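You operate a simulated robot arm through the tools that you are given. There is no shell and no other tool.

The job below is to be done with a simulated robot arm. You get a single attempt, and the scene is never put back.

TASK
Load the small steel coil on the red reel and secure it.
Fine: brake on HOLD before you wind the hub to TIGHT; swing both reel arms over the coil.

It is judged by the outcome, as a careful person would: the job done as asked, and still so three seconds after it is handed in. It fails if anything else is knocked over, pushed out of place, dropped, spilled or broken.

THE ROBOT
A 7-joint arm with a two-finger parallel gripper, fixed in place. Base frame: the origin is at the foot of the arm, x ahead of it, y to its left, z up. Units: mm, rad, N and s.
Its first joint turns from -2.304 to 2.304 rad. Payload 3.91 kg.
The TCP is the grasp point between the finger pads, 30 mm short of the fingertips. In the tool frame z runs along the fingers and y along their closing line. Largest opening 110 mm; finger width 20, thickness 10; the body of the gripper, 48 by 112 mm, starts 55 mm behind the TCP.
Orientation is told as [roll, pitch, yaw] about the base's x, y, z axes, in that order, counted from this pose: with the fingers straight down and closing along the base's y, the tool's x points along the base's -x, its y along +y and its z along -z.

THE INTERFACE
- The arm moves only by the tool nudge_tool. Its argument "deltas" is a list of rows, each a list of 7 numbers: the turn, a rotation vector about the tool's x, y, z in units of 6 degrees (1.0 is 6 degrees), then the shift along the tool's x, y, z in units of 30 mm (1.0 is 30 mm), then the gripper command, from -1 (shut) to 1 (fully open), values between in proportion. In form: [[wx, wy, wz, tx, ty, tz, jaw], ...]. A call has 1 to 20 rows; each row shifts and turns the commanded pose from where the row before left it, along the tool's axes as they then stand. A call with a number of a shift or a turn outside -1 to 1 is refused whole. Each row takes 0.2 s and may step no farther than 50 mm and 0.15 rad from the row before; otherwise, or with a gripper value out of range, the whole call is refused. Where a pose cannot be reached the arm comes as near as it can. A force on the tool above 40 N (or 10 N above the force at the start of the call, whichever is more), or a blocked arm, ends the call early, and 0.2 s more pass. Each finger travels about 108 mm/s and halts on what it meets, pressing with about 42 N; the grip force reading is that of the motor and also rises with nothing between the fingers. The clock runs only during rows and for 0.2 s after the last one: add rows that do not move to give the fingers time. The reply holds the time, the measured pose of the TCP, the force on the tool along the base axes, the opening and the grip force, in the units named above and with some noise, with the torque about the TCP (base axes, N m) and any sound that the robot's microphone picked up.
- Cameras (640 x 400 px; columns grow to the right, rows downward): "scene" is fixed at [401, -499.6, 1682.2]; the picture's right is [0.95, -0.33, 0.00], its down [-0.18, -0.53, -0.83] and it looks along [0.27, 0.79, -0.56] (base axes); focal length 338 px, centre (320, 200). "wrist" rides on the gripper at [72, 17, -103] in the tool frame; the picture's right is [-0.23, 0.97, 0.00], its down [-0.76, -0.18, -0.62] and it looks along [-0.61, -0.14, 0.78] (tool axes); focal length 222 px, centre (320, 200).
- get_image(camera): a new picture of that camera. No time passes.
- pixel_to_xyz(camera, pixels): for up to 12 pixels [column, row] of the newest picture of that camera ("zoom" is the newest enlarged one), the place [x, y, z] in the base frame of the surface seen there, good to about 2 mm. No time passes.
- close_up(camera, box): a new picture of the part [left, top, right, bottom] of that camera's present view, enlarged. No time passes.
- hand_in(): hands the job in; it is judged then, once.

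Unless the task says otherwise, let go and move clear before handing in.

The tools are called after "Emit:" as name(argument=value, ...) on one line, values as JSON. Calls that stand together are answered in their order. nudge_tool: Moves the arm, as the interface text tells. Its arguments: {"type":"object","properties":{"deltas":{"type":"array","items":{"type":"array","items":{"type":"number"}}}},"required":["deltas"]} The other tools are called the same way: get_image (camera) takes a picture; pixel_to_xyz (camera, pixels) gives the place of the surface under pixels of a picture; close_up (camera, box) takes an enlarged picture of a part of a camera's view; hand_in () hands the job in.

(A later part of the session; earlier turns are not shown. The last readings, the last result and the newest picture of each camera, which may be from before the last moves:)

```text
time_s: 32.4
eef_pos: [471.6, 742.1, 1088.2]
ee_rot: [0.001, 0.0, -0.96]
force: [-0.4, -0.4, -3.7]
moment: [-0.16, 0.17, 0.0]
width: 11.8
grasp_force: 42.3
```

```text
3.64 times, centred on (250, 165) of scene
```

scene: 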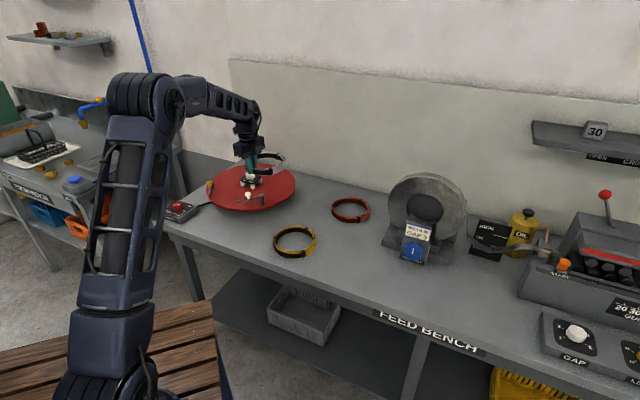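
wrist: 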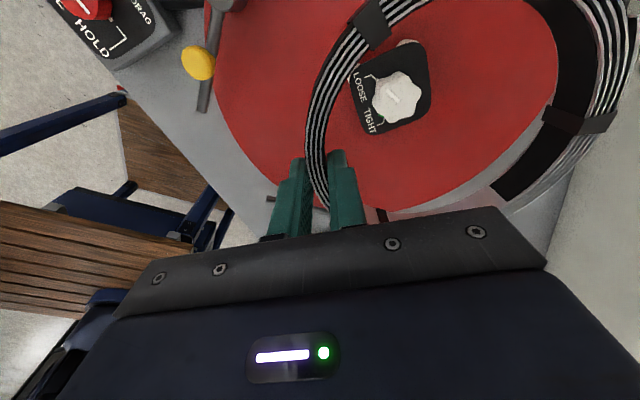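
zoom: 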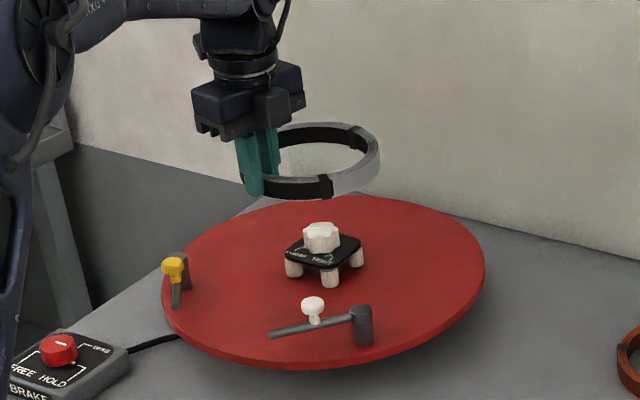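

The coil sits above the hub. I'll measure the ring's rim to check the centring and level before lowering.

Emit:
pixel_to_xyz(camera="zoom", pixels=[[330, 125], [378, 158], [290, 180], [325, 178], [350, 170], [305, 127], [365, 137], [345, 190], [372, 182]])

Emit:
pixel_to_xyz(camera="wrist", pixels=[[319, 90], [312, 110], [355, 35], [385, 10], [600, 20], [622, 60], [600, 120], [560, 180], [308, 130], [320, 130]])

```text
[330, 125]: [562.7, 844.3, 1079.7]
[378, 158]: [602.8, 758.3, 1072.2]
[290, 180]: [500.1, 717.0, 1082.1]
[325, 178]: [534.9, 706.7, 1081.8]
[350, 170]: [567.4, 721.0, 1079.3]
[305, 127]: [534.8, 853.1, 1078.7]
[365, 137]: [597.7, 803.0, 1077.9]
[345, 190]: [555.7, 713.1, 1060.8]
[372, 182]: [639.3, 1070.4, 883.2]
```

```text
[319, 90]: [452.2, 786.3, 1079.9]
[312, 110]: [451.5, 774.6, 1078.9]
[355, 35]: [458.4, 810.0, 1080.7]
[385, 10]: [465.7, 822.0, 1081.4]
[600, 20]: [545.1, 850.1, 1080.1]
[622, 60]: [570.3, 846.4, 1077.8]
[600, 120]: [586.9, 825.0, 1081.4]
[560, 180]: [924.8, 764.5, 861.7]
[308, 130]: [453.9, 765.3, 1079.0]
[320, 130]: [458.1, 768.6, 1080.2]
```

The ring is level and centred about 3 mm short in y. I'll correct that and lower slowly around the hub.

Emit:
nudge_tool(deltas=[[0, 0, 0, 0.08, 0.057, 0.3, -1], [0, 0, 0, 0, 0, 0.5, -1], [0, 0, 0, 0, 0, 0.5, -1], [0, 0, 0, 0, 0, 0.5, -1], [0, 0, 0, 0, 0, 0.5, -1], [0, 0, 0, 0, 0, 0.5, -1], [0, 0, 0, 0, 0, 0.4, -1], [0, 0, 0, 0, 0, 0.3, -1], [0, 0, 0, 0, 0, 0, -1]])

Emit:
get_image(camera="wrist")

Emit:
close_up(camera="scene", box=[190, 130, 310, 220])

```text
time_s: 34.4
eef_pos: [471.7, 743.7, 984.0]
ee_rot: [0.001, 0.001, -0.96]
force: [-0.4, 1.2, -4.2]
moment: [-0.18, 0.22, -0.01]
width: 12.0
grasp_force: 41.7
```

```text
taken
```

wrist: 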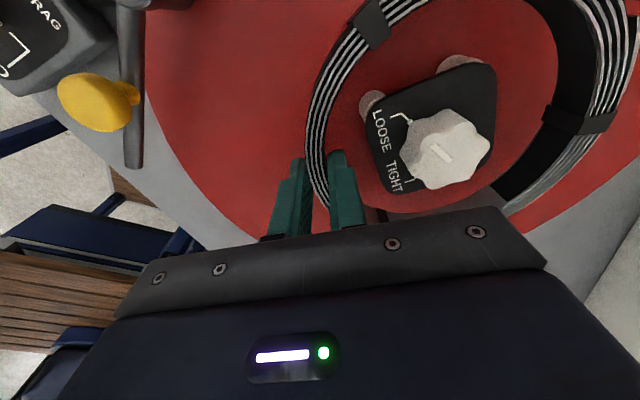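

```text
4.44 times, centred on (250, 175) of scene
```

zoom: 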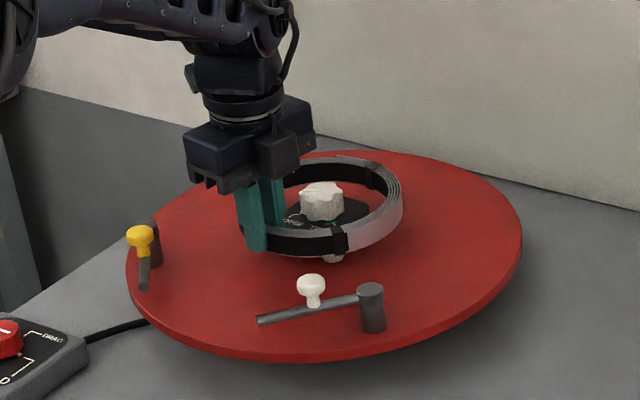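

The ring surrounds the hub with room all round. I'll lower the last 26 mm gently.

Emit:
nudge_tool(deltas=[[0, 0, 0, 0, 0, 0.25, -1], [0, 0, 0, 0, 0, 0.25, -1], [0, 0, 0, 0, 0, 0.2, -1], [0, 0, 0, 0, 0, 0.1, -1], [0, 0, 0, 0, 0, 0, -1]])

Emit:
get_image(camera="wrist")

Emit:
close_up(camera="scene", box=[190, 130, 310, 220])

```text
time_s: 35.6
eef_pos: [472.1, 743.3, 959.4]
ee_rot: [0.001, 0.0, -0.96]
force: [0.0, 0.0, -4.3]
moment: [-0.18, 0.21, 0.02]
width: 12.0
grasp_force: 42.2
```

```text
taken
```

wrist: 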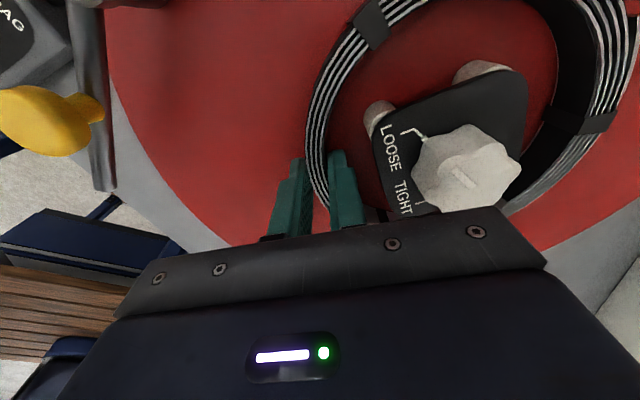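

```text
4.44 times, centred on (250, 175) of scene
```

zoom: 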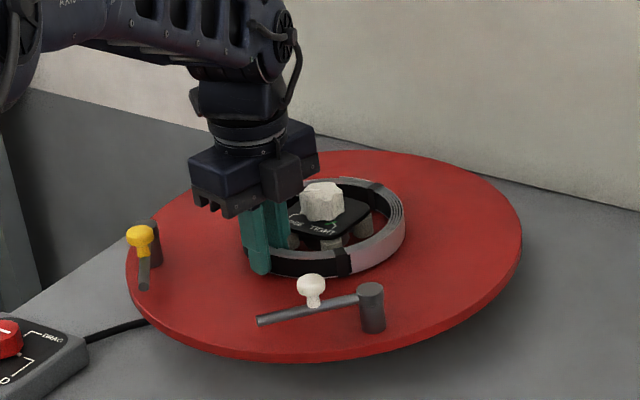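

There's no contact yet; the force is still just the coil's weight. I'll go down in 1 mm steps.

Emit:
nudge_tool(deltas=[[0, 0, 0, 0, 0, 0.035, -1], [0, 0, 0, 0, 0, 0.035, -1], [0, 0, 0, 0, 0, 0, -1]])

```text
time_s: 36.4
eef_pos: [471.5, 744.0, 957.7]
ee_rot: [0.0, -0.001, -0.959]
force: [-0.3, 1.1, -4.3]
moment: [-0.19, 0.27, -0.02]
width: 12.2
grasp_force: 41.7
```

Emit:
nudge_tool(deltas=[[0, 0, 0, 0, 0, 0.035, -1], [0, 0, 0, 0, 0, 0.03, -1], [0, 0, 0, 0, 0, 0, -1]])

Emit:
close_up(camera="scene", box=[225, 160, 280, 200])

```text
time_s: 37.2
eef_pos: [471.1, 744.4, 957.4]
ee_rot: [0.003, -0.001, -0.961]
force: [1.8, 1.9, 4.1]
moment: [-0.28, -0.05, 0.14]
width: 12.1
grasp_force: 42.3
```

```text
10.00 times, centred on (252, 180) of scene
```

zoom: 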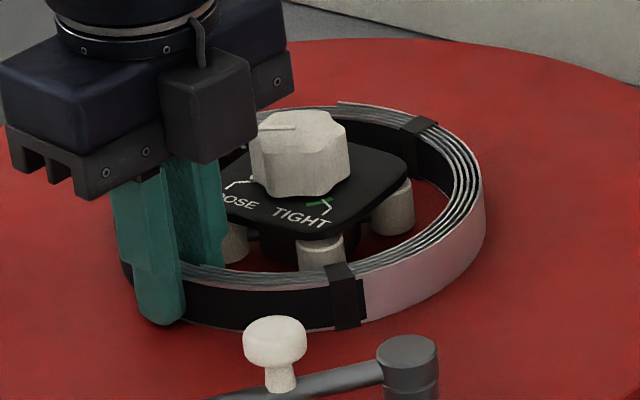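

The coil touched down (force flipped to +4 N). I'll open slightly and check before rising.

Emit:
nudge_tool(deltas=[[0, 0, 0, 0, 0, 0, -0.6], [0, 0, 0, 0, 0, 0, -0.5], [0, 0, 0, 0, 0, 0, -0.5]])

Emit:
get_image(camera="wrist")

Emit:
close_up(camera="scene", box=[225, 160, 280, 200])

```text
time_s: 38.0
eef_pos: [471.0, 743.8, 956.2]
ee_rot: [0.0, 0.0, -0.959]
force: [1.0, -0.4, -1.0]
moment: [0.05, 0.0, 0.01]
width: 27.2
grasp_force: 0.0
```

```text
taken
```

wrist: 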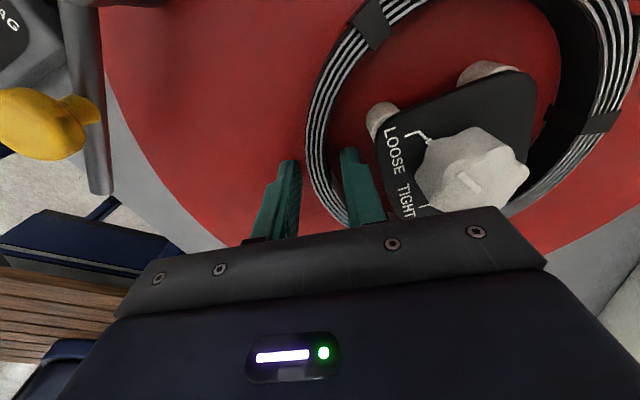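

```text
10.00 times, centred on (252, 180) of scene
```

zoom: 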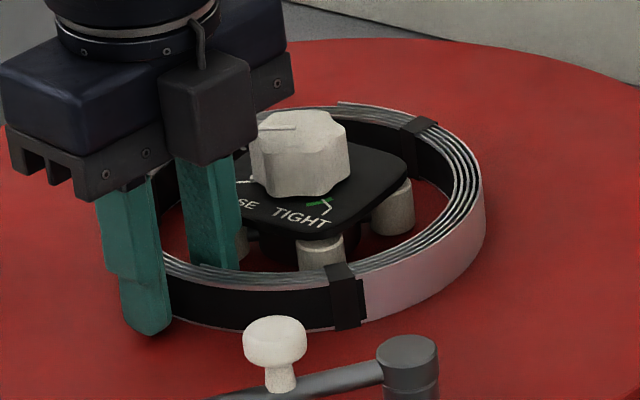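

The coil is released and flat. I'll rise straight up and check the centring.

Emit:
nudge_tool(deltas=[[0, 0, 0, 0, 0, -0.4, -0.5], [0, 0, 0, 0, 0, -0.8, -0.5], [0, 0, 0, 0, 0, -1, -0.5], [0, 0, 0, 0, 0, -1, -0.3], [0, 0, 0, 0, 0, -1, 0], [0, 0, 0, 0, 0, 0, 0.2]])

Emit:
get_image(camera="wrist")

Emit:
close_up(camera="scene", box=[195, 150, 307, 220])

```text
time_s: 39.4
eef_pos: [471.1, 744.6, 1083.1]
ee_rot: [0.001, -0.001, -0.961]
force: [0.9, 0.5, 0.7]
moment: [0.0, 0.03, 0.05]
width: 66.0
grasp_force: 0.0
```

```text
taken
```

wrist: 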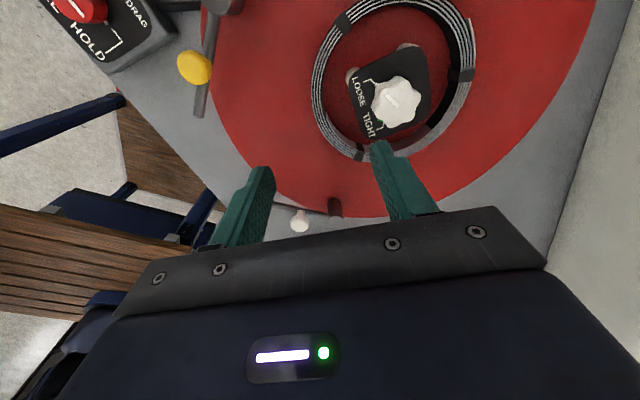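

```text
5.71 times, centred on (251, 185) of scene
```

zoom: 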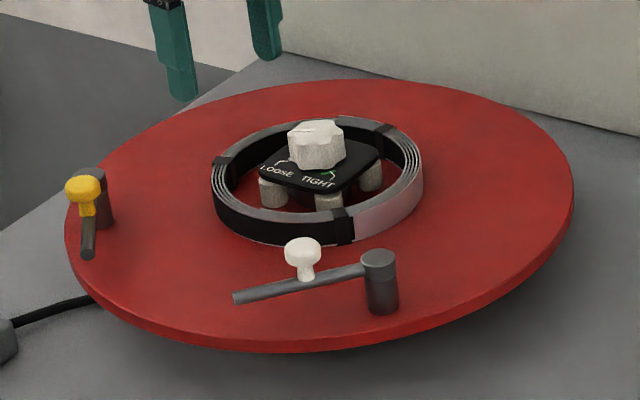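

The coil sits flat around the hub, posts inside, and the brake is still on HOLD. Now I'll position over the hub knob (529,783.5).

Emit:
nudge_tool(deltas=[[0, 0, 0, -0.014, 0.775, 0, 0.2], [0, 0, 0, -0.014, 0.775, 0, 0.2], [0, 0, 0, -0.014, 0.775, 0, 0.2], [0, 0, 0.83, 0, 0, 0.5, 0.2], [0, 0, 0, 0, 0, 0.8, 0.2], [0, 0, 0, 0, 0, 0.8, 0.2], [0, 0, 0, 0, 0, 0, 0.2]])

Emit:
get_image(camera="wrist")

Emit:
close_up(camera="scene", box=[210, 140, 290, 200])

```text
time_s: 41.0
eef_pos: [526.7, 786.1, 1018.9]
ee_rot: [0.0, -0.001, -1.046]
force: [-0.2, -0.1, 0.0]
moment: [0.01, 0.03, 0.0]
width: 66.0
grasp_force: 0.0
```

```text
taken
```

wrist: 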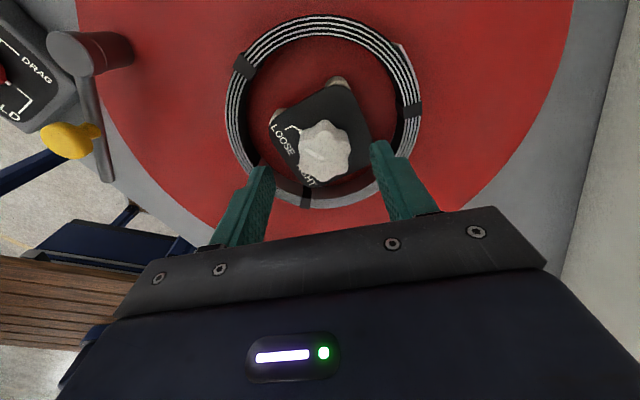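

```text
6.67 times, centred on (250, 170) of scene
```

zoom: 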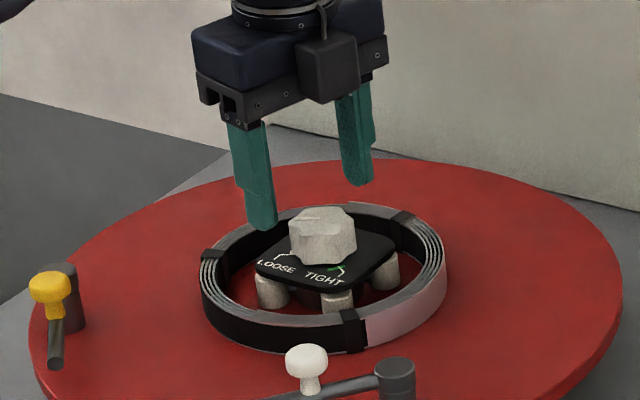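

Emit:
close_up(camera="wrist", box=[255, 70, 395, 200])

Emit:
pixel_to_xyz(camera="wrist", pixels=[[300, 150], [350, 150], [322, 122], [325, 181], [323, 157], [305, 152], [237, 120], [410, 120], [320, 22], [310, 203], [240, 145], [418, 95]])

```text
3.08 times, centred on (325, 135) of wrist
```

zoom: 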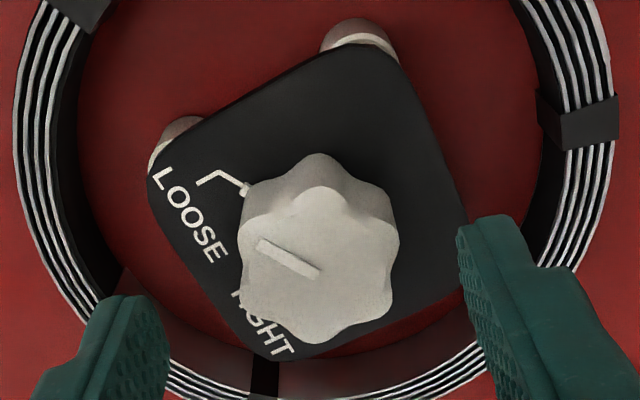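

```text
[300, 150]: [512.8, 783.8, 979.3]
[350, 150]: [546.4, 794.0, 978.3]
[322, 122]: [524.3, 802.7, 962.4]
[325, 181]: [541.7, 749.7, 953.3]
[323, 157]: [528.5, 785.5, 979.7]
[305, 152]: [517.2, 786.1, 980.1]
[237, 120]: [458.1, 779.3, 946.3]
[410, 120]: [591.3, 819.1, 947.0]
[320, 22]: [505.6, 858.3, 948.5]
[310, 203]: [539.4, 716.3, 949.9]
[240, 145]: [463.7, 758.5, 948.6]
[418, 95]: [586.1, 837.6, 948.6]
```

The knob centre reads (529,785), within 2-3 mm of the TCP. I'll correct, lower so the tips are just above the black plate, and close.

Emit:
nudge_tool(deltas=[[0, 0, 0, -0.07, 0.04, 0.3, 0.2], [0, 0, 0, 0, 0, 0.3, 0.0], [0, 0, 0, 0, 0, 0.25, 0.0], [0, 0, 0, 0, 0, 0, 0.0]])

Emit:
get_image(camera="wrist")

Emit:
close_up(camera="scene", box=[210, 140, 290, 200])

```text
time_s: 42.0
eef_pos: [529.6, 784.3, 992.9]
ee_rot: [0.001, 0.0, -1.047]
force: [0.6, -0.5, -0.4]
moment: [-0.05, 0.0, 0.03]
width: 55.0
grasp_force: 0.0
```

```text
taken
```

wrist: 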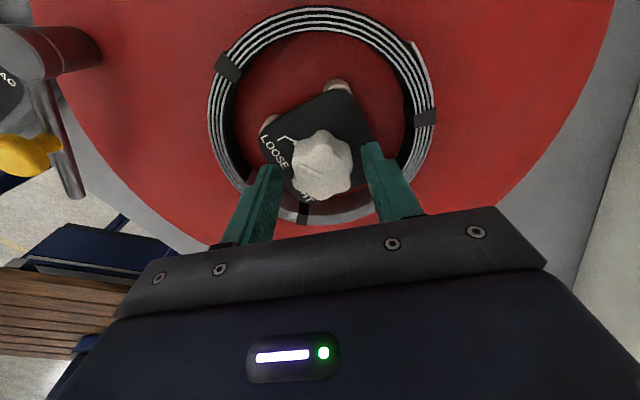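

```text
6.67 times, centred on (250, 170) of scene
```

zoom: 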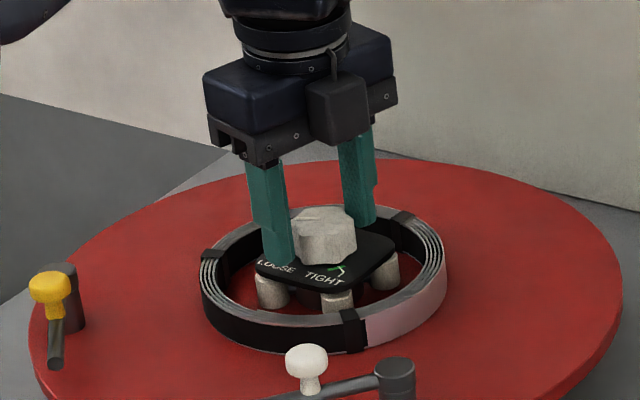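

Emit:
nudge_tool(deltas=[[0, 0, 0, 0, 0, 0, -1], [0, 0, 0, 0, 0, 0, -1], [0, 0, 0, 0, 0, 0, -1]])

Emit:
close_up(camera="wrist", box=[210, 60, 430, 230])

```text
time_s: 42.8
eef_pos: [530.4, 784.5, 992.0]
ee_rot: [0.002, -0.001, -1.047]
force: [18.7, 13.0, -1.0]
moment: [0.63, -0.45, 0.02]
width: 37.3
grasp_force: 45.7
```

```text
2.35 times, centred on (320, 145) of wrist
```

zoom: 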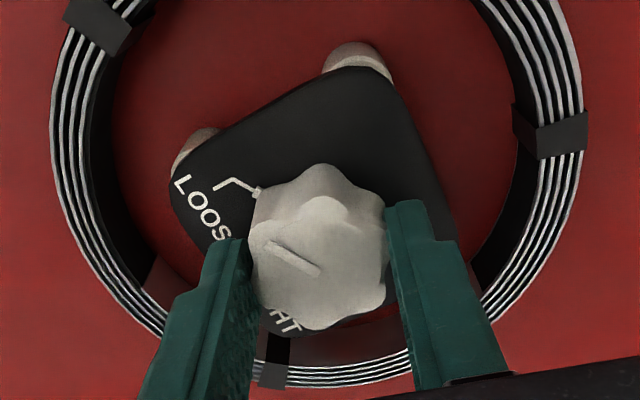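

The knob is gripped, but there's about 23 N of side load along the closing line. I'll shift slightly that way to relieve it.

Emit:
nudge_tool(deltas=[[0, 0, 0, 0, 0.04, 0, -1], [0, 0, 0, 0, 0, 0, -1]])

```text
time_s: 43.4
eef_pos: [531.6, 784.4, 993.1]
ee_rot: [0.001, 0.0, -1.047]
force: [14.0, 12.5, -1.7]
moment: [0.12, -0.56, -0.04]
width: 37.3
grasp_force: 45.1
```

Emit:
nudge_tool(deltas=[[0, 0, 0, 0, 0.06, 0, -1], [0, 0, 0, 0, 0, 0, -1]])

```text
time_s: 44.0
eef_pos: [531.3, 784.3, 993.0]
ee_rot: [-0.001, -0.001, -1.045]
force: [-2.7, -4.2, -5.1]
moment: [-0.19, 0.27, 0.0]
width: 37.2
grasp_force: 45.0
```

The load is relieved. Now I'll wind counter-clockwise, 36° first.

Emit:
nudge_tool(deltas=[[0, 0, -1, 0, 0, 0, -1], [0, 0, -1, 0, 0, 0, -1], [0, 0, -1, 0, 0, 0, -1], [0, 0, -1, 0, 0, 0, -1], [0, 0, -1, 0, 0, 0, -1], [0, 0, -1, 0, 0, 0, -1]])

Emit:
close_up(camera="wrist", box=[210, 60, 430, 230])

```text
time_s: 45.4
eef_pos: [535.0, 784.0, 994.2]
ee_rot: [0.0, -0.002, -0.419]
force: [-0.5, -0.8, -3.0]
moment: [-0.22, 0.4, -0.87]
width: 37.5
grasp_force: 45.1
```

```text
2.35 times, centred on (320, 145) of wrist
```

zoom: 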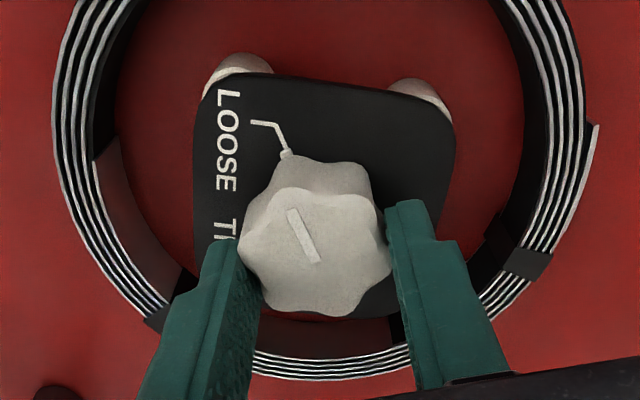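

The nub at zoom (287,155) is still on the LOOSE tick: the fingers slipped round, so counter-clockwise is against the end stop. As with the brake dial, the sweep must go clockwise round the back to TIGHT. I'll try clockwise.

Emit:
nudge_tool(deltas=[[0, 0, 0, 0, 0, 0, 0], [0, 0, 0, 0, 0, 0, 0], [0, 0, 0, 0, 0, 0, 0], [0, 0, 0, 0, 0, 0, 0]])

Emit:
get_image(camera="wrist")

Emit:
close_up(camera="scene", box=[210, 140, 290, 200])

Emit:
close_up(camera="wrist", box=[210, 60, 430, 230])

```text
time_s: 46.4
eef_pos: [533.3, 782.8, 992.4]
ee_rot: [0.002, -0.001, -0.419]
force: [0.1, -0.3, -0.3]
moment: [0.0, 0.01, 0.01]
width: 55.0
grasp_force: 0.0
```

```text
taken
```

wrist: 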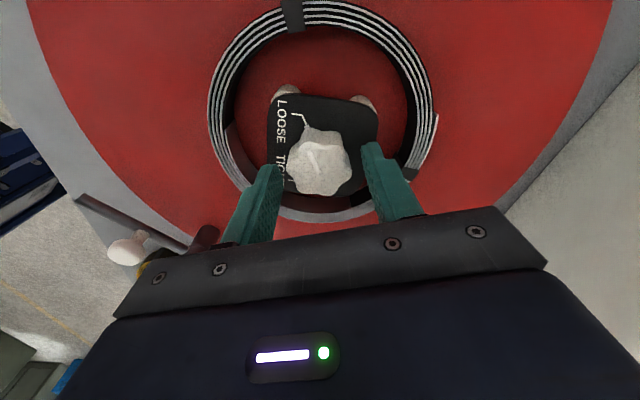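

```text
6.67 times, centred on (250, 170) of scene
```

zoom: 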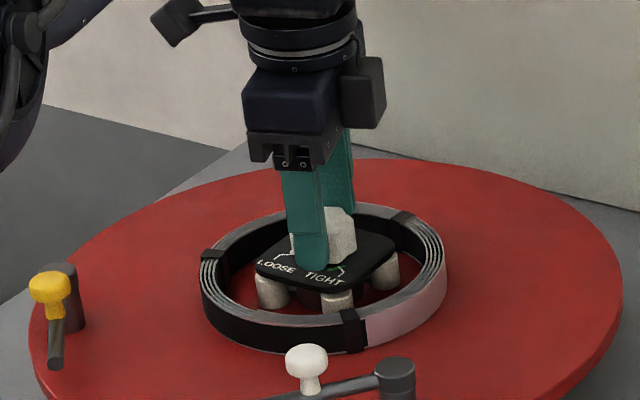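

```text
2.35 times, centred on (320, 145) of wrist
```

zoom: 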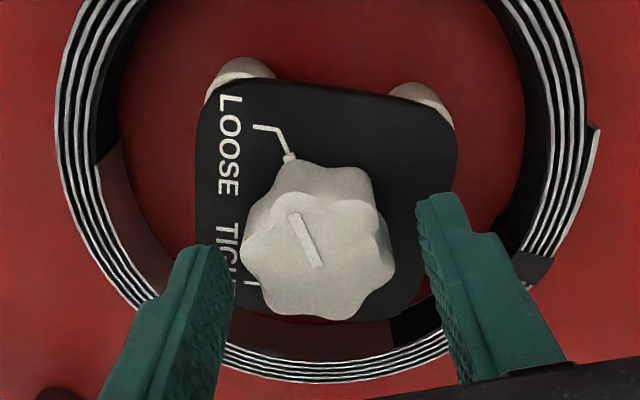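

The fingers are open and nothing else has moved. I'll swing the open gripper to yaw +60° about the knob, for a clockwise winding stroke.

Emit:
nudge_tool(deltas=[[0, 0, -1, 0.06, -0.027, 0, 0.1], [0, 0, -1, 0, 0, 0, 0.1], [0, 0, -1, 0, 0, 0, 0.1], [0, 0, -1, 0, 0, 0, 0.1], [0, 0, -1, 0, 0, 0, 0.1], [0, 0, -1, 0, 0, 0, 0.1], [0, 0, -1, 0, 0, 0, 0.1], [0, 0, -1, 0, 0, 0, 0.1], [0, 0, -1, 0, 0, 0, 0.1], [0, 0, -1, 0, 0, 0, 0.1], [0, 0, -1, 0, 0, 0, 0.1], [0, 0, -1, 0, 0, 0, 0.1], [0, 0, -1, 0, 0, 0, 0.1], [0, 0, -1, 0, 0, 0, 0.1], [0, 0, 0, 0, 0, 0, 0.1]])

Emit:
close_up(camera="wrist", box=[210, 60, 430, 230])

```text
time_s: 49.6
eef_pos: [529.7, 785.2, 993.0]
ee_rot: [0.0, 0.0, 1.05]
force: [0.7, 0.3, -0.5]
moment: [-0.02, 0.01, -0.01]
width: 60.5
grasp_force: 0.0
```

```text
2.35 times, centred on (320, 145) of wrist
```

zoom: 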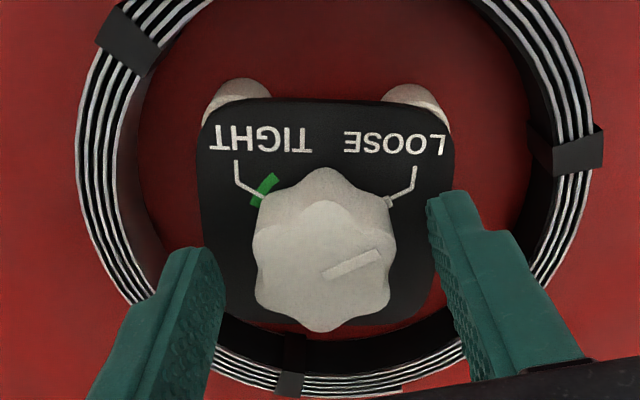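

This view shows both ticks: LOOSE on the right with the nub on it, TIGHT on the left with the green arc. I'll grip and turn clockwise 30° as a test.

Emit:
nudge_tool(deltas=[[0, 0, 0, 0, 0, 0, -1], [0, 0, 0, 0, 0, 0, -1], [0, 0, 0, 0, 0, 0, -1]])

Emit:
nudge_tool(deltas=[[0, 0, 1, 0, 0, 0, -1], [0, 0, 1, 0, 0, 0, -1], [0, 0, 1, 0, 0, 0, -1], [0, 0, 1, 0, 0, 0, -1], [0, 0, 1, 0, 0, 0, -1]])

Emit:
close_up(camera="wrist", box=[210, 60, 430, 230])

```text
time_s: 50.4
eef_pos: [529.8, 784.5, 992.3]
ee_rot: [0.0, -0.002, 1.046]
force: [-5.6, 5.2, -1.0]
moment: [0.25, 0.04, -0.03]
width: 37.3
grasp_force: 45.1
```

```text
time_s: 51.6
eef_pos: [530.3, 784.7, 993.3]
ee_rot: [0.0, 0.0, 0.523]
force: [-21.9, 17.7, -7.0]
moment: [1.0, -0.37, 0.01]
width: 37.5
grasp_force: 45.0
```

```text
2.35 times, centred on (320, 145) of wrist
```

zoom: 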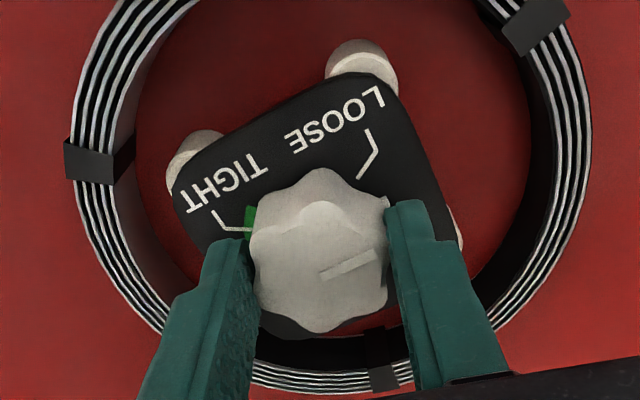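

The knob follows now: the nub at (385,203) has left the LOOSE tick. I'll relieve the side load and keep turning.

Emit:
nudge_tool(deltas=[[0, 0, 0, 0.035, 0.09, 0, -1], [0, 0, 1, 0, 0, 0, -1], [0, 0, 1, 0, 0, 0, -1], [0, 0, 1, 0, 0, 0, -1], [0, 0, 1, 0, 0, 0, -1], [0, 0, 1, 0, 0, 0, -1]])

Emit:
close_up(camera="wrist", box=[210, 60, 430, 230])

```text
time_s: 53.0
eef_pos: [529.3, 785.2, 993.8]
ee_rot: [-0.002, -0.001, -0.002]
force: [-8.9, -3.1, -8.6]
moment: [0.02, 0.57, 0.02]
width: 37.5
grasp_force: 45.2
```

```text
2.35 times, centred on (320, 145) of wrist
```

zoom: 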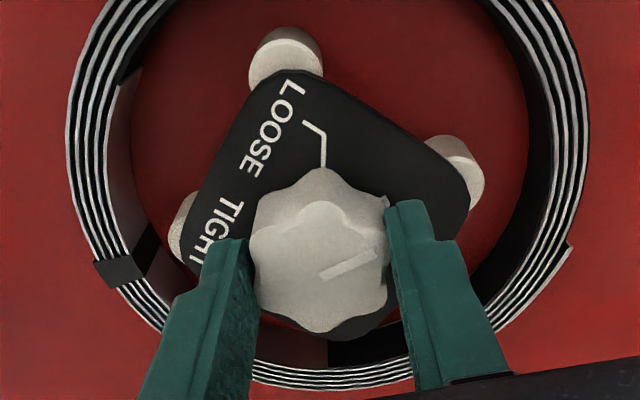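

The posts are spreading visibly. I'll turn another 60°.

Emit:
nudge_tool(deltas=[[0, 0, 1, 0, 0, 0, -1], [0, 0, 1, 0, 0, 0, -1], [0, 0, 1, 0, 0, 0, -1], [0, 0, 1, 0, 0, 0, -1], [0, 0, 1, 0, 0, 0, -1], [0, 0, 1, 0, 0, 0, -1], [0, 0, 1, 0, 0, 0, -1], [0, 0, 1, 0, 0, 0, -1], [0, 0, 1, 0, 0, 0, -1], [0, 0, 1, 0, 0, 0, -1]])

Emit:
close_up(camera="wrist", box=[210, 60, 430, 230])

```text
time_s: 55.2
eef_pos: [529.2, 785.8, 992.6]
ee_rot: [0.002, 0.001, -1.05]
force: [15.0, 6.3, -11.6]
moment: [0.62, -0.38, 0.04]
width: 37.4
grasp_force: 45.0
```

```text
2.35 times, centred on (320, 145) of wrist
```

zoom: 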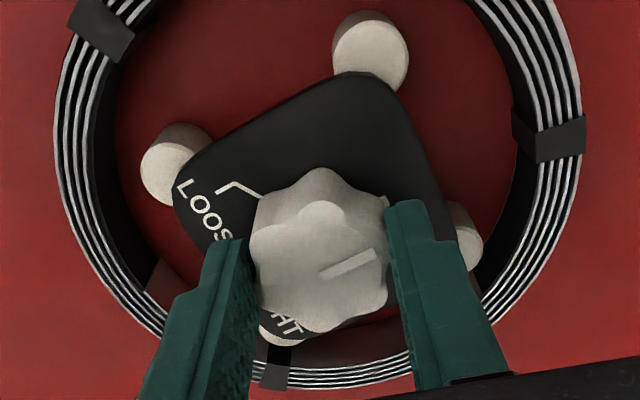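

It has turned 120° and the posts are well out. I'll release, check that it stays, and swing back for a second stroke.

Emit:
nudge_tool(deltas=[[0, 0, 0, 0, 0, 0, 0.1], [0, 0, 0, 0, 0, 0, 0.1], [0, 0, -1, -0.05, 0.027, 0, 0.1], [0, 0, -1, 0, 0, 0, 0.1], [0, 0, -1, 0, 0, 0, 0.1], [0, 0, -1, 0, 0, 0, 0.1], [0, 0, -1, 0, 0, 0, 0.1], [0, 0, -1, 0, 0, 0, 0.1], [0, 0, -1, 0, 0, 0, 0.1], [0, 0, -1, 0, 0, 0, 0.1], [0, 0, -1, 0, 0, 0, 0.1], [0, 0, -1, 0, 0, 0, 0.1], [0, 0, -1, 0, 0, 0, 0.1]])

Emit:
nudge_tool(deltas=[[0, 0, -1, 0, 0, 0, 0.1], [0, 0, -1, 0, 0, 0, 0.1], [0, 0, -1, 0, 0, 0, 0.1], [0, 0, -1, 0, 0, 0, 0.1], [0, 0, -1, 0, 0, 0, 0.1], [0, 0, -1, 0, 0, 0, 0.1], [0, 0, -1, 0, 0, 0, 0.1], [0, 0, -1, 0, 0, 0, 0.1], [0, 0, -1, 0, 0, 0, 0.1], [0, 0, 0, 0, 0, 0, 0.1]])

Emit:
close_up(camera="wrist", box=[210, 60, 430, 230])

```text
time_s: 58.0
eef_pos: [528.9, 784.6, 993.9]
ee_rot: [0.001, 0.0, 0.107]
force: [-0.5, 0.3, -1.0]
moment: [-0.01, 0.02, 0.01]
width: 60.6
grasp_force: 0.1
```

```text
time_s: 60.2
eef_pos: [530.1, 786.1, 993.7]
ee_rot: [-0.001, 0.001, 1.049]
force: [-0.9, -0.2, 0.5]
moment: [0.01, 0.0, -0.01]
width: 60.6
grasp_force: 0.0
```

```text
2.35 times, centred on (320, 145) of wrist
```

zoom: 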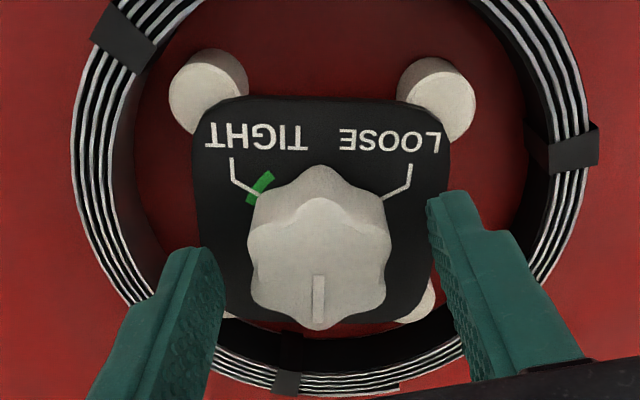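

The pointer holds halfway, straight down in the picture. Second stroke: grip and turn 90° clockwise, then check.

Emit:
nudge_tool(deltas=[[0, 0, 0, 0, 0, 0, -1], [0, 0, 0, 0, 0, 0, -1], [0, 0, 0, 0, 0, 0, -1], [0, 0, 1, 0, 0, 0, -1], [0, 0, 1, 0, 0, 0, -1], [0, 0, 1, 0, 0, 0, -1], [0, 0, 1, 0, 0, 0, -1], [0, 0, 1, 0, 0, 0, -1]])

Emit:
close_up(camera="wrist", box=[210, 60, 430, 230])

```text
time_s: 62.0
eef_pos: [530.2, 784.8, 993.3]
ee_rot: [0.001, 0.001, 0.522]
force: [-3.7, 0.3, 5.8]
moment: [0.63, -0.27, -0.02]
width: 37.5
grasp_force: 45.3
```

```text
2.35 times, centred on (320, 145) of wrist
```

zoom: 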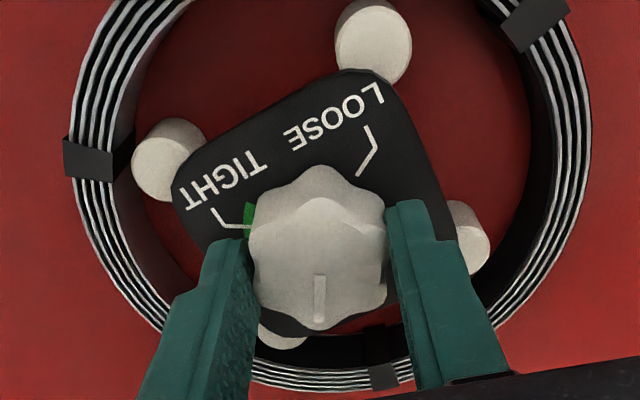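

Emit:
nudge_tool(deltas=[[0, 0, 1, 0, 0, 0, -1], [0, 0, 1, 0, 0, 0, -1], [0, 0, 1, 0, 0, 0, -1], [0, 0, 1, 0, 0, 0, -1], [0, 0, 1, 0, 0, 0, -1], [0, 0, 1, 0, 0, 0, -1], [0, 0, 1, 0, 0, 0, -1], [0, 0, 1, 0, 0, 0, -1]])

Emit:
close_up(camera="wrist", box=[210, 60, 430, 230])

```text
time_s: 63.8
eef_pos: [530.0, 785.2, 993.2]
ee_rot: [0.001, 0.0, -0.314]
force: [4.6, 6.4, 4.9]
moment: [-0.3, -0.25, 0.02]
width: 37.8
grasp_force: 44.6
```

```text
2.35 times, centred on (320, 145) of wrist
```

zoom: 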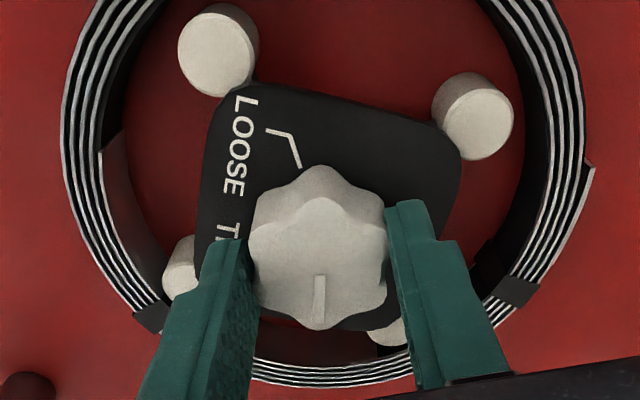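

It has turned 198° and needs about 40° more. I'll continue with five rows and watch the torque.

Emit:
nudge_tool(deltas=[[0, 0, 1, 0, 0, 0, -1], [0, 0, 1, 0, 0, 0, -1], [0, 0, 1, 0, 0, 0, -1], [0, 0, 1, 0, 0, 0, -1], [0, 0, 1, 0, 0, 0, -1]])

Emit:
close_up(camera="wrist", box=[210, 60, 430, 230])

Emit:
close_up(camera="scene", box=[210, 150, 290, 210])

```text
time_s: 65.0
eef_pos: [528.9, 784.5, 992.7]
ee_rot: [0.001, 0.001, -0.84]
force: [1.6, 17.3, 9.5]
moment: [-0.31, 0.0, 0.0]
width: 37.6
grasp_force: 45.4
```

```text
2.35 times, centred on (320, 145) of wrist
```

zoom: 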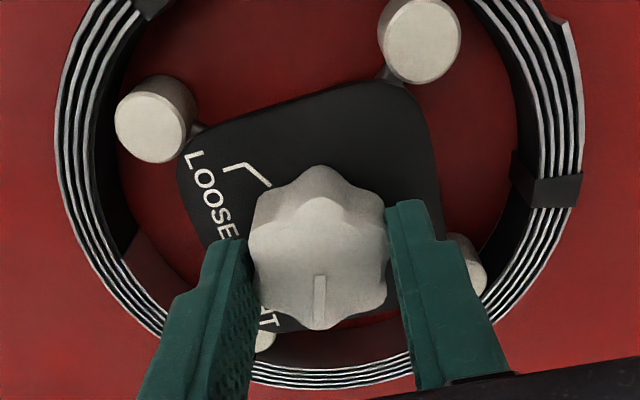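

```text
6.67 times, centred on (250, 180) of scene
```

zoom: 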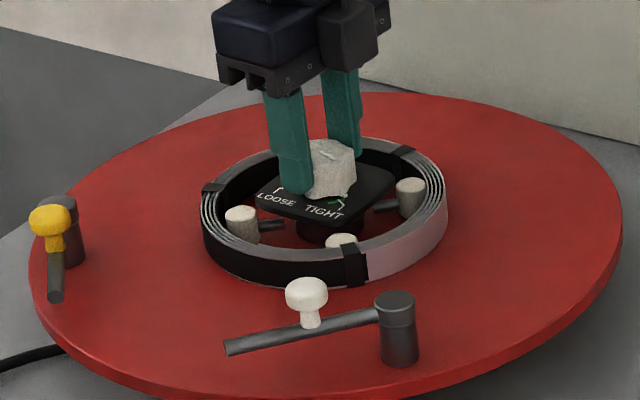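

Emit:
nudge_tool(deltas=[[0, 0, 1, 0, 0, 0, -1], [0, 0, 1, 0, 0, 0, -1], [0, 0, 0, 0, 0, 0, -1]])

Emit:
close_up(camera="wrist", box=[210, 60, 430, 230])

Emit:
close_up(camera="scene", box=[225, 160, 281, 200])

```text
time_s: 65.8
eef_pos: [530.1, 786.5, 994.4]
ee_rot: [0.0, 0.001, -1.047]
force: [3.6, 12.5, 10.3]
moment: [0.23, 0.23, 0.02]
width: 37.7
grasp_force: 44.9
```

```text
2.35 times, centred on (320, 145) of wrist
```

zoom: 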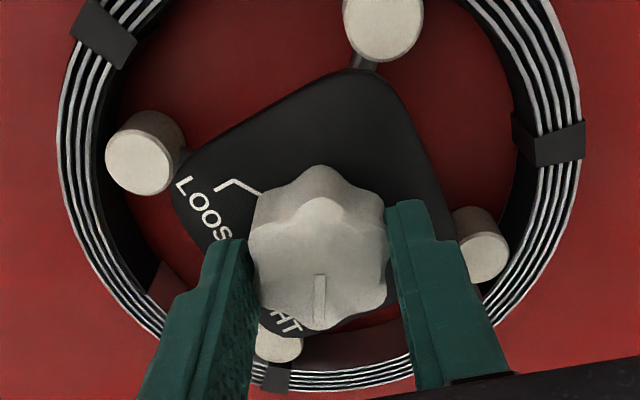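

```text
10.00 times, centred on (253, 180) of scene
```

zoom: 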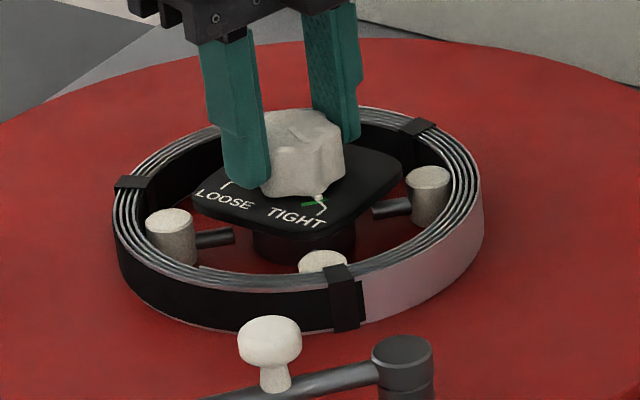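

The nub at scene-zoom (318,197) meets the TIGHT tick. I'll release, rise and inspect the knob and posts.

Emit:
nudge_tool(deltas=[[0, 0, 0, 0, 0, 0, 0.1], [0, 0, 0, 0, 0, 0, 0.1], [0, 0, 0, 0, 0, -0.8, 0.1], [0, 0, 0, 0, 0, -1, 0.1], [0, 0, 0, 0, 0, -1, 0.1], [0, 0, 0, 0, 0, 0, 0.1]])

Emit:
get_image(camera="wrist")

Emit:
close_up(camera="scene", box=[225, 160, 281, 200])

Emit:
close_up(camera="wrist", box=[220, 20, 420, 220])

```text
time_s: 67.2
eef_pos: [533.1, 780.9, 1077.1]
ee_rot: [0.0, -0.001, -1.047]
force: [-0.1, 0.4, -0.4]
moment: [0.02, 0.02, 0.0]
width: 60.2
grasp_force: 0.0
```

```text
taken
```

wrist: 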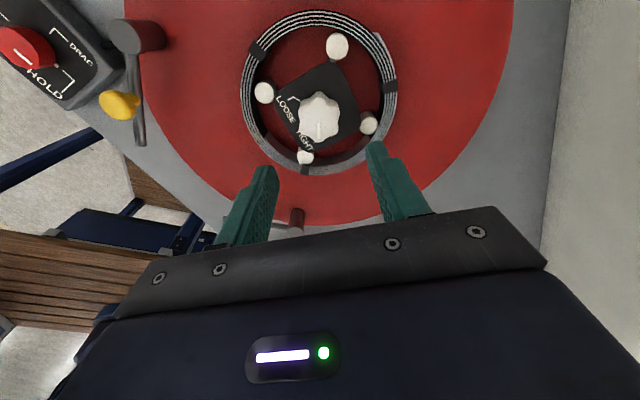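

```text
10.00 times, centred on (253, 180) of scene
```

zoom: 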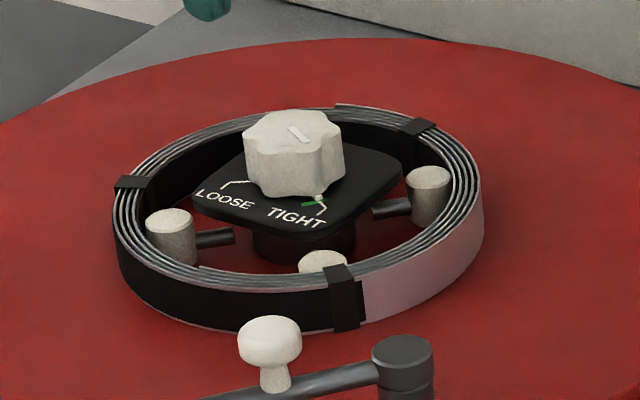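

```text
2.00 times, centred on (320, 120) of wrist
```

zoom: 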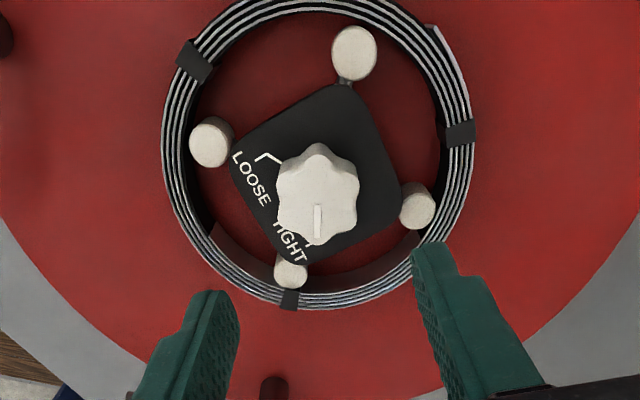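

Emit:
pixel_to_xyz(camera="zoom", pixels=[[317, 207], [315, 236], [192, 143], [210, 140], [354, 52], [355, 28], [418, 205], [435, 210], [290, 275], [290, 288], [317, 190]])

Emit:
close_up(camera="scene", box=[243, 172, 263, 186])

Emit:
pixel_to_xyz(camera="zoom", pixels=[[320, 200]])

```text
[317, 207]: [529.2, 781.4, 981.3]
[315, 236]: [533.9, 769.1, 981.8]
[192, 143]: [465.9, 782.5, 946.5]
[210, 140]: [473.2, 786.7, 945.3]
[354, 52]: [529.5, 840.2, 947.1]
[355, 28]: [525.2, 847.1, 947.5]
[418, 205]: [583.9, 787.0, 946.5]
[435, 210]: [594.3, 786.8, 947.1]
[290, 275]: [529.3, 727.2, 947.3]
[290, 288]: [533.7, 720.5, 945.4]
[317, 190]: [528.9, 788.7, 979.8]
```

```text
16.00 times, centred on (253, 179) of scene
```

zoom: 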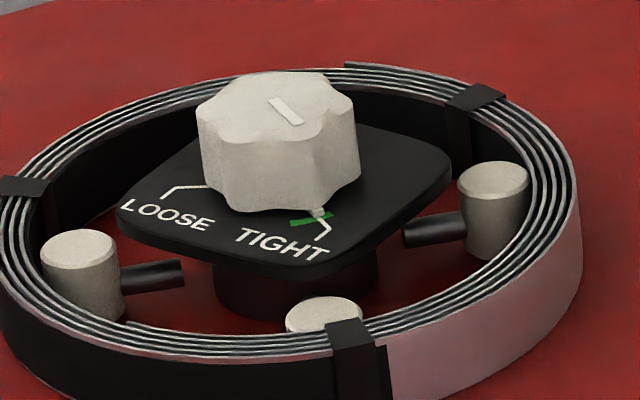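

```text
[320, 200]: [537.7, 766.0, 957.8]
```

The nub sits on the green TIGHT band, and the posts reach about 64 mm radius against the coil's inner wall, so the hub is tight. Next is the white-knobbed arm at (492,610); I'll move above it at yaw 0.

Emit:
nudge_tool(deltas=[[0, 0, -1, 0, 0, -0.1, 0.1], [0, 0, -1, 0, 0, -0.1, 0.1], [0, 0, -1, 0, 0, -0.1, 0.1], [0, 0, -1, 0, 0, 0, 0.1], [0, 0, -1, 0, 0, 0, 0.1], [0, 0, -1, 0, 0, 0, 0.1], [0, 0, -1, 0, 0, 0, 0.1], [0, 0, -1, 0, 0, 0, 0.1], [0, 0, -1, 0, 0, 0, 0.1], [0, 0, -1, 0, 0, 0, 0.1], [0, 0, 0, 0.228, -0.95, 0, 0], [0, 0, 0, 0.228, -0.95, 0, -0.2], [0, 0, 0, 0.228, -0.95, 0, -0.2], [0, 0, 0, 0.228, -0.95, 0, -0.2], [0, 0, 0, 0.228, -0.95, 0, -0.2], [0, 0, 0, 0.228, -0.95, 0, -0.2], [0, 0, 0, 0, 0, 0, -0.2]])

Emit:
get_image(camera="wrist")

Emit:
close_up(camera="scene", box=[220, 185, 276, 220])

Emit:
pixel_to_xyz(camera="zoom", pixels=[[320, 200]])

```text
time_s: 70.8
eef_pos: [490.1, 610.0, 1083.6]
ee_rot: [0.0, 0.001, 0.001]
force: [0.5, -0.1, 0.2]
moment: [-0.01, 0.02, 0.01]
width: 44.0
grasp_force: 0.1
```

```text
taken
```

wrist: 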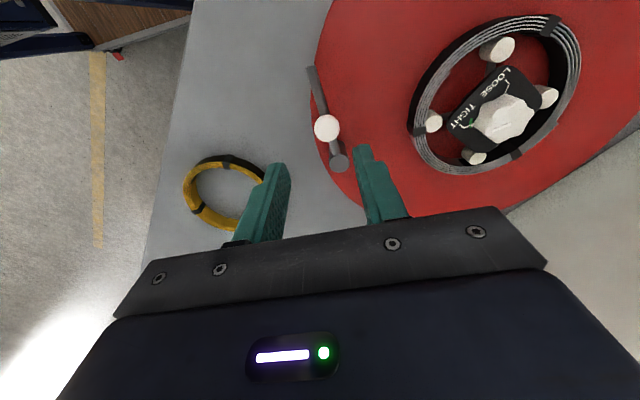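

```text
11.43 times, centred on (248, 202) of scene
```

zoom: 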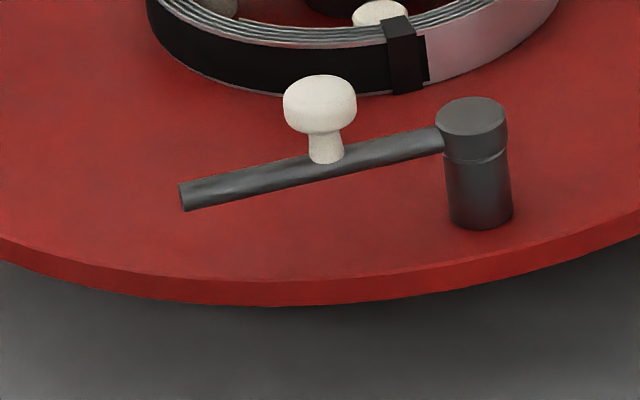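

```text
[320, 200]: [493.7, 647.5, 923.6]
```

Emit:
close_up(camera="wrist", box=[295, 55, 375, 185])

Emit:
pixel_to_xyz(camera="wrist", pixels=[[326, 128], [314, 128], [338, 127], [326, 116], [327, 140], [339, 162], [331, 162], [347, 161], [340, 154], [340, 171], [311, 68], [335, 145]])

```text
3.08 times, centred on (335, 120) of wrist
```

zoom: 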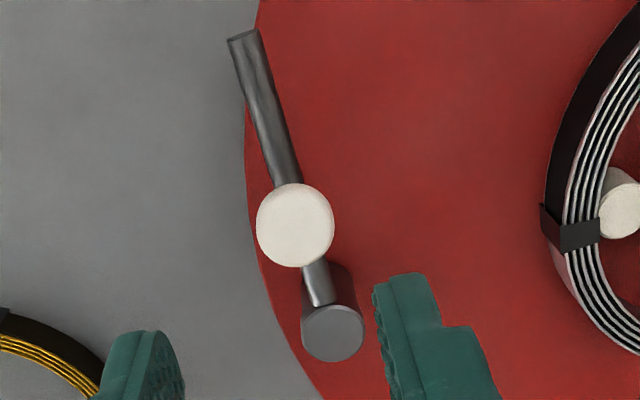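

```text
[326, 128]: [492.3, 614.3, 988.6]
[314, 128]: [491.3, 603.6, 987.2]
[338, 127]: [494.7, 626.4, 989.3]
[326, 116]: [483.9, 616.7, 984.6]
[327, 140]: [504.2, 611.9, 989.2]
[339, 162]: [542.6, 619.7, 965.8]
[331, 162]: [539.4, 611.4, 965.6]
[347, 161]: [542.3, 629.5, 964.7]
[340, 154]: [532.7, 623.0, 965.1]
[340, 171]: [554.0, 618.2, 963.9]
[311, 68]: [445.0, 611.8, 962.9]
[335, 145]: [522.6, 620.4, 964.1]
```

The white knob is at (493,614.5), top z 989; its pivot is at (543,620), radius 50. The arm needs a 90° clockwise swing. I'll descend on the knob with the fingers either side.

Emit:
nudge_tool(deltas=[[0, 0, 0, -0.097, 0.15, 0, -0.2], [0, 0, -0.78, 0, 0, 0.9, -0.2], [0, 0, 0, 0, 0, 0.9, -0.2], [0, 0, 0, 0, 0, 0.88, -0.2], [0, 0, 0, 0, 0, 0, -0.2]])

Emit:
get_image(camera="wrist")

Emit:
close_up(camera="scene", box=[210, 165, 290, 220])

```text
time_s: 72.0
eef_pos: [492.5, 619.1, 1007.1]
ee_rot: [0.0, 0.0, 0.082]
force: [0.2, -0.9, 0.5]
moment: [-0.04, 0.01, 0.0]
width: 43.9
grasp_force: 0.1
```

```text
taken
```

wrist: 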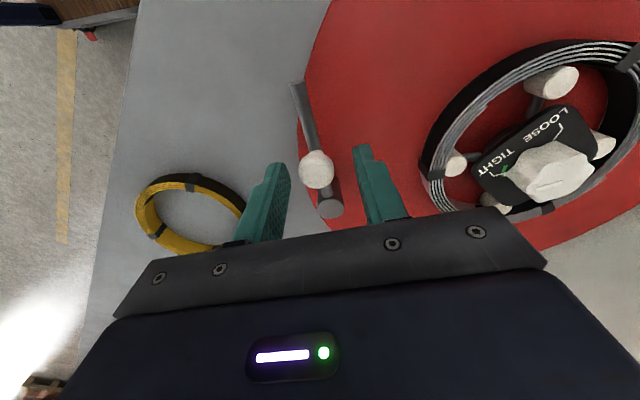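

```text
7.27 times, centred on (250, 192) of scene
```

zoom: 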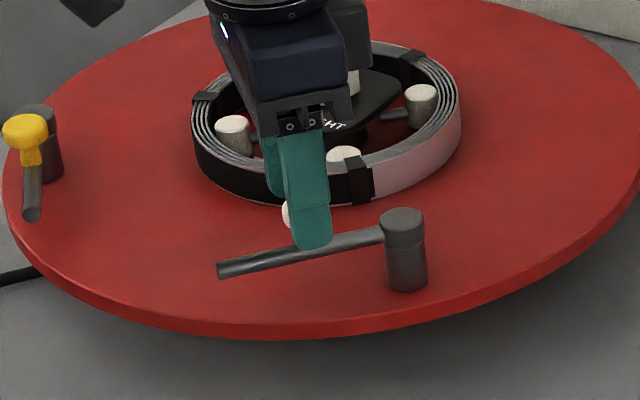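

The knob at wrist (316,170) is between the fingers. I'll lower 3 mm more and close.

Emit:
nudge_tool(deltas=[[0, 0, 0, 0, -0.06, 0.1, -0.2], [0, 0, 0, 0, 0, 0, -1], [0, 0, 0, 0, 0, 0, -1], [0, 0, 0, 0, 0, 0, -1]])

Emit:
close_up(camera="wrist", box=[230, 70, 410, 230])

```text
time_s: 73.0
eef_pos: [493.7, 616.9, 1003.8]
ee_rot: [0.0, -0.001, 0.083]
force: [0.0, 1.7, -0.1]
moment: [0.08, -0.06, 0.08]
width: 22.8
grasp_force: 45.5
```

```text
2.50 times, centred on (320, 150) of wrist
```

zoom: 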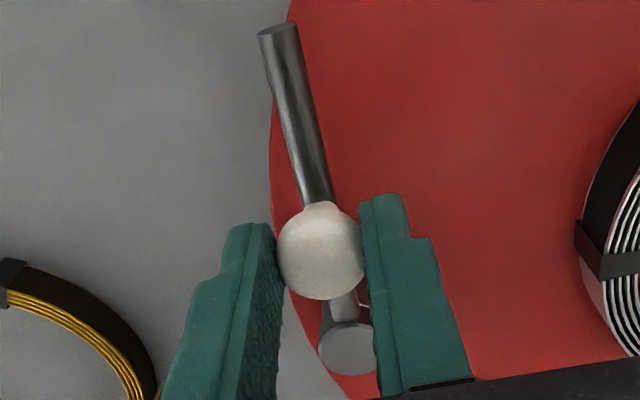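

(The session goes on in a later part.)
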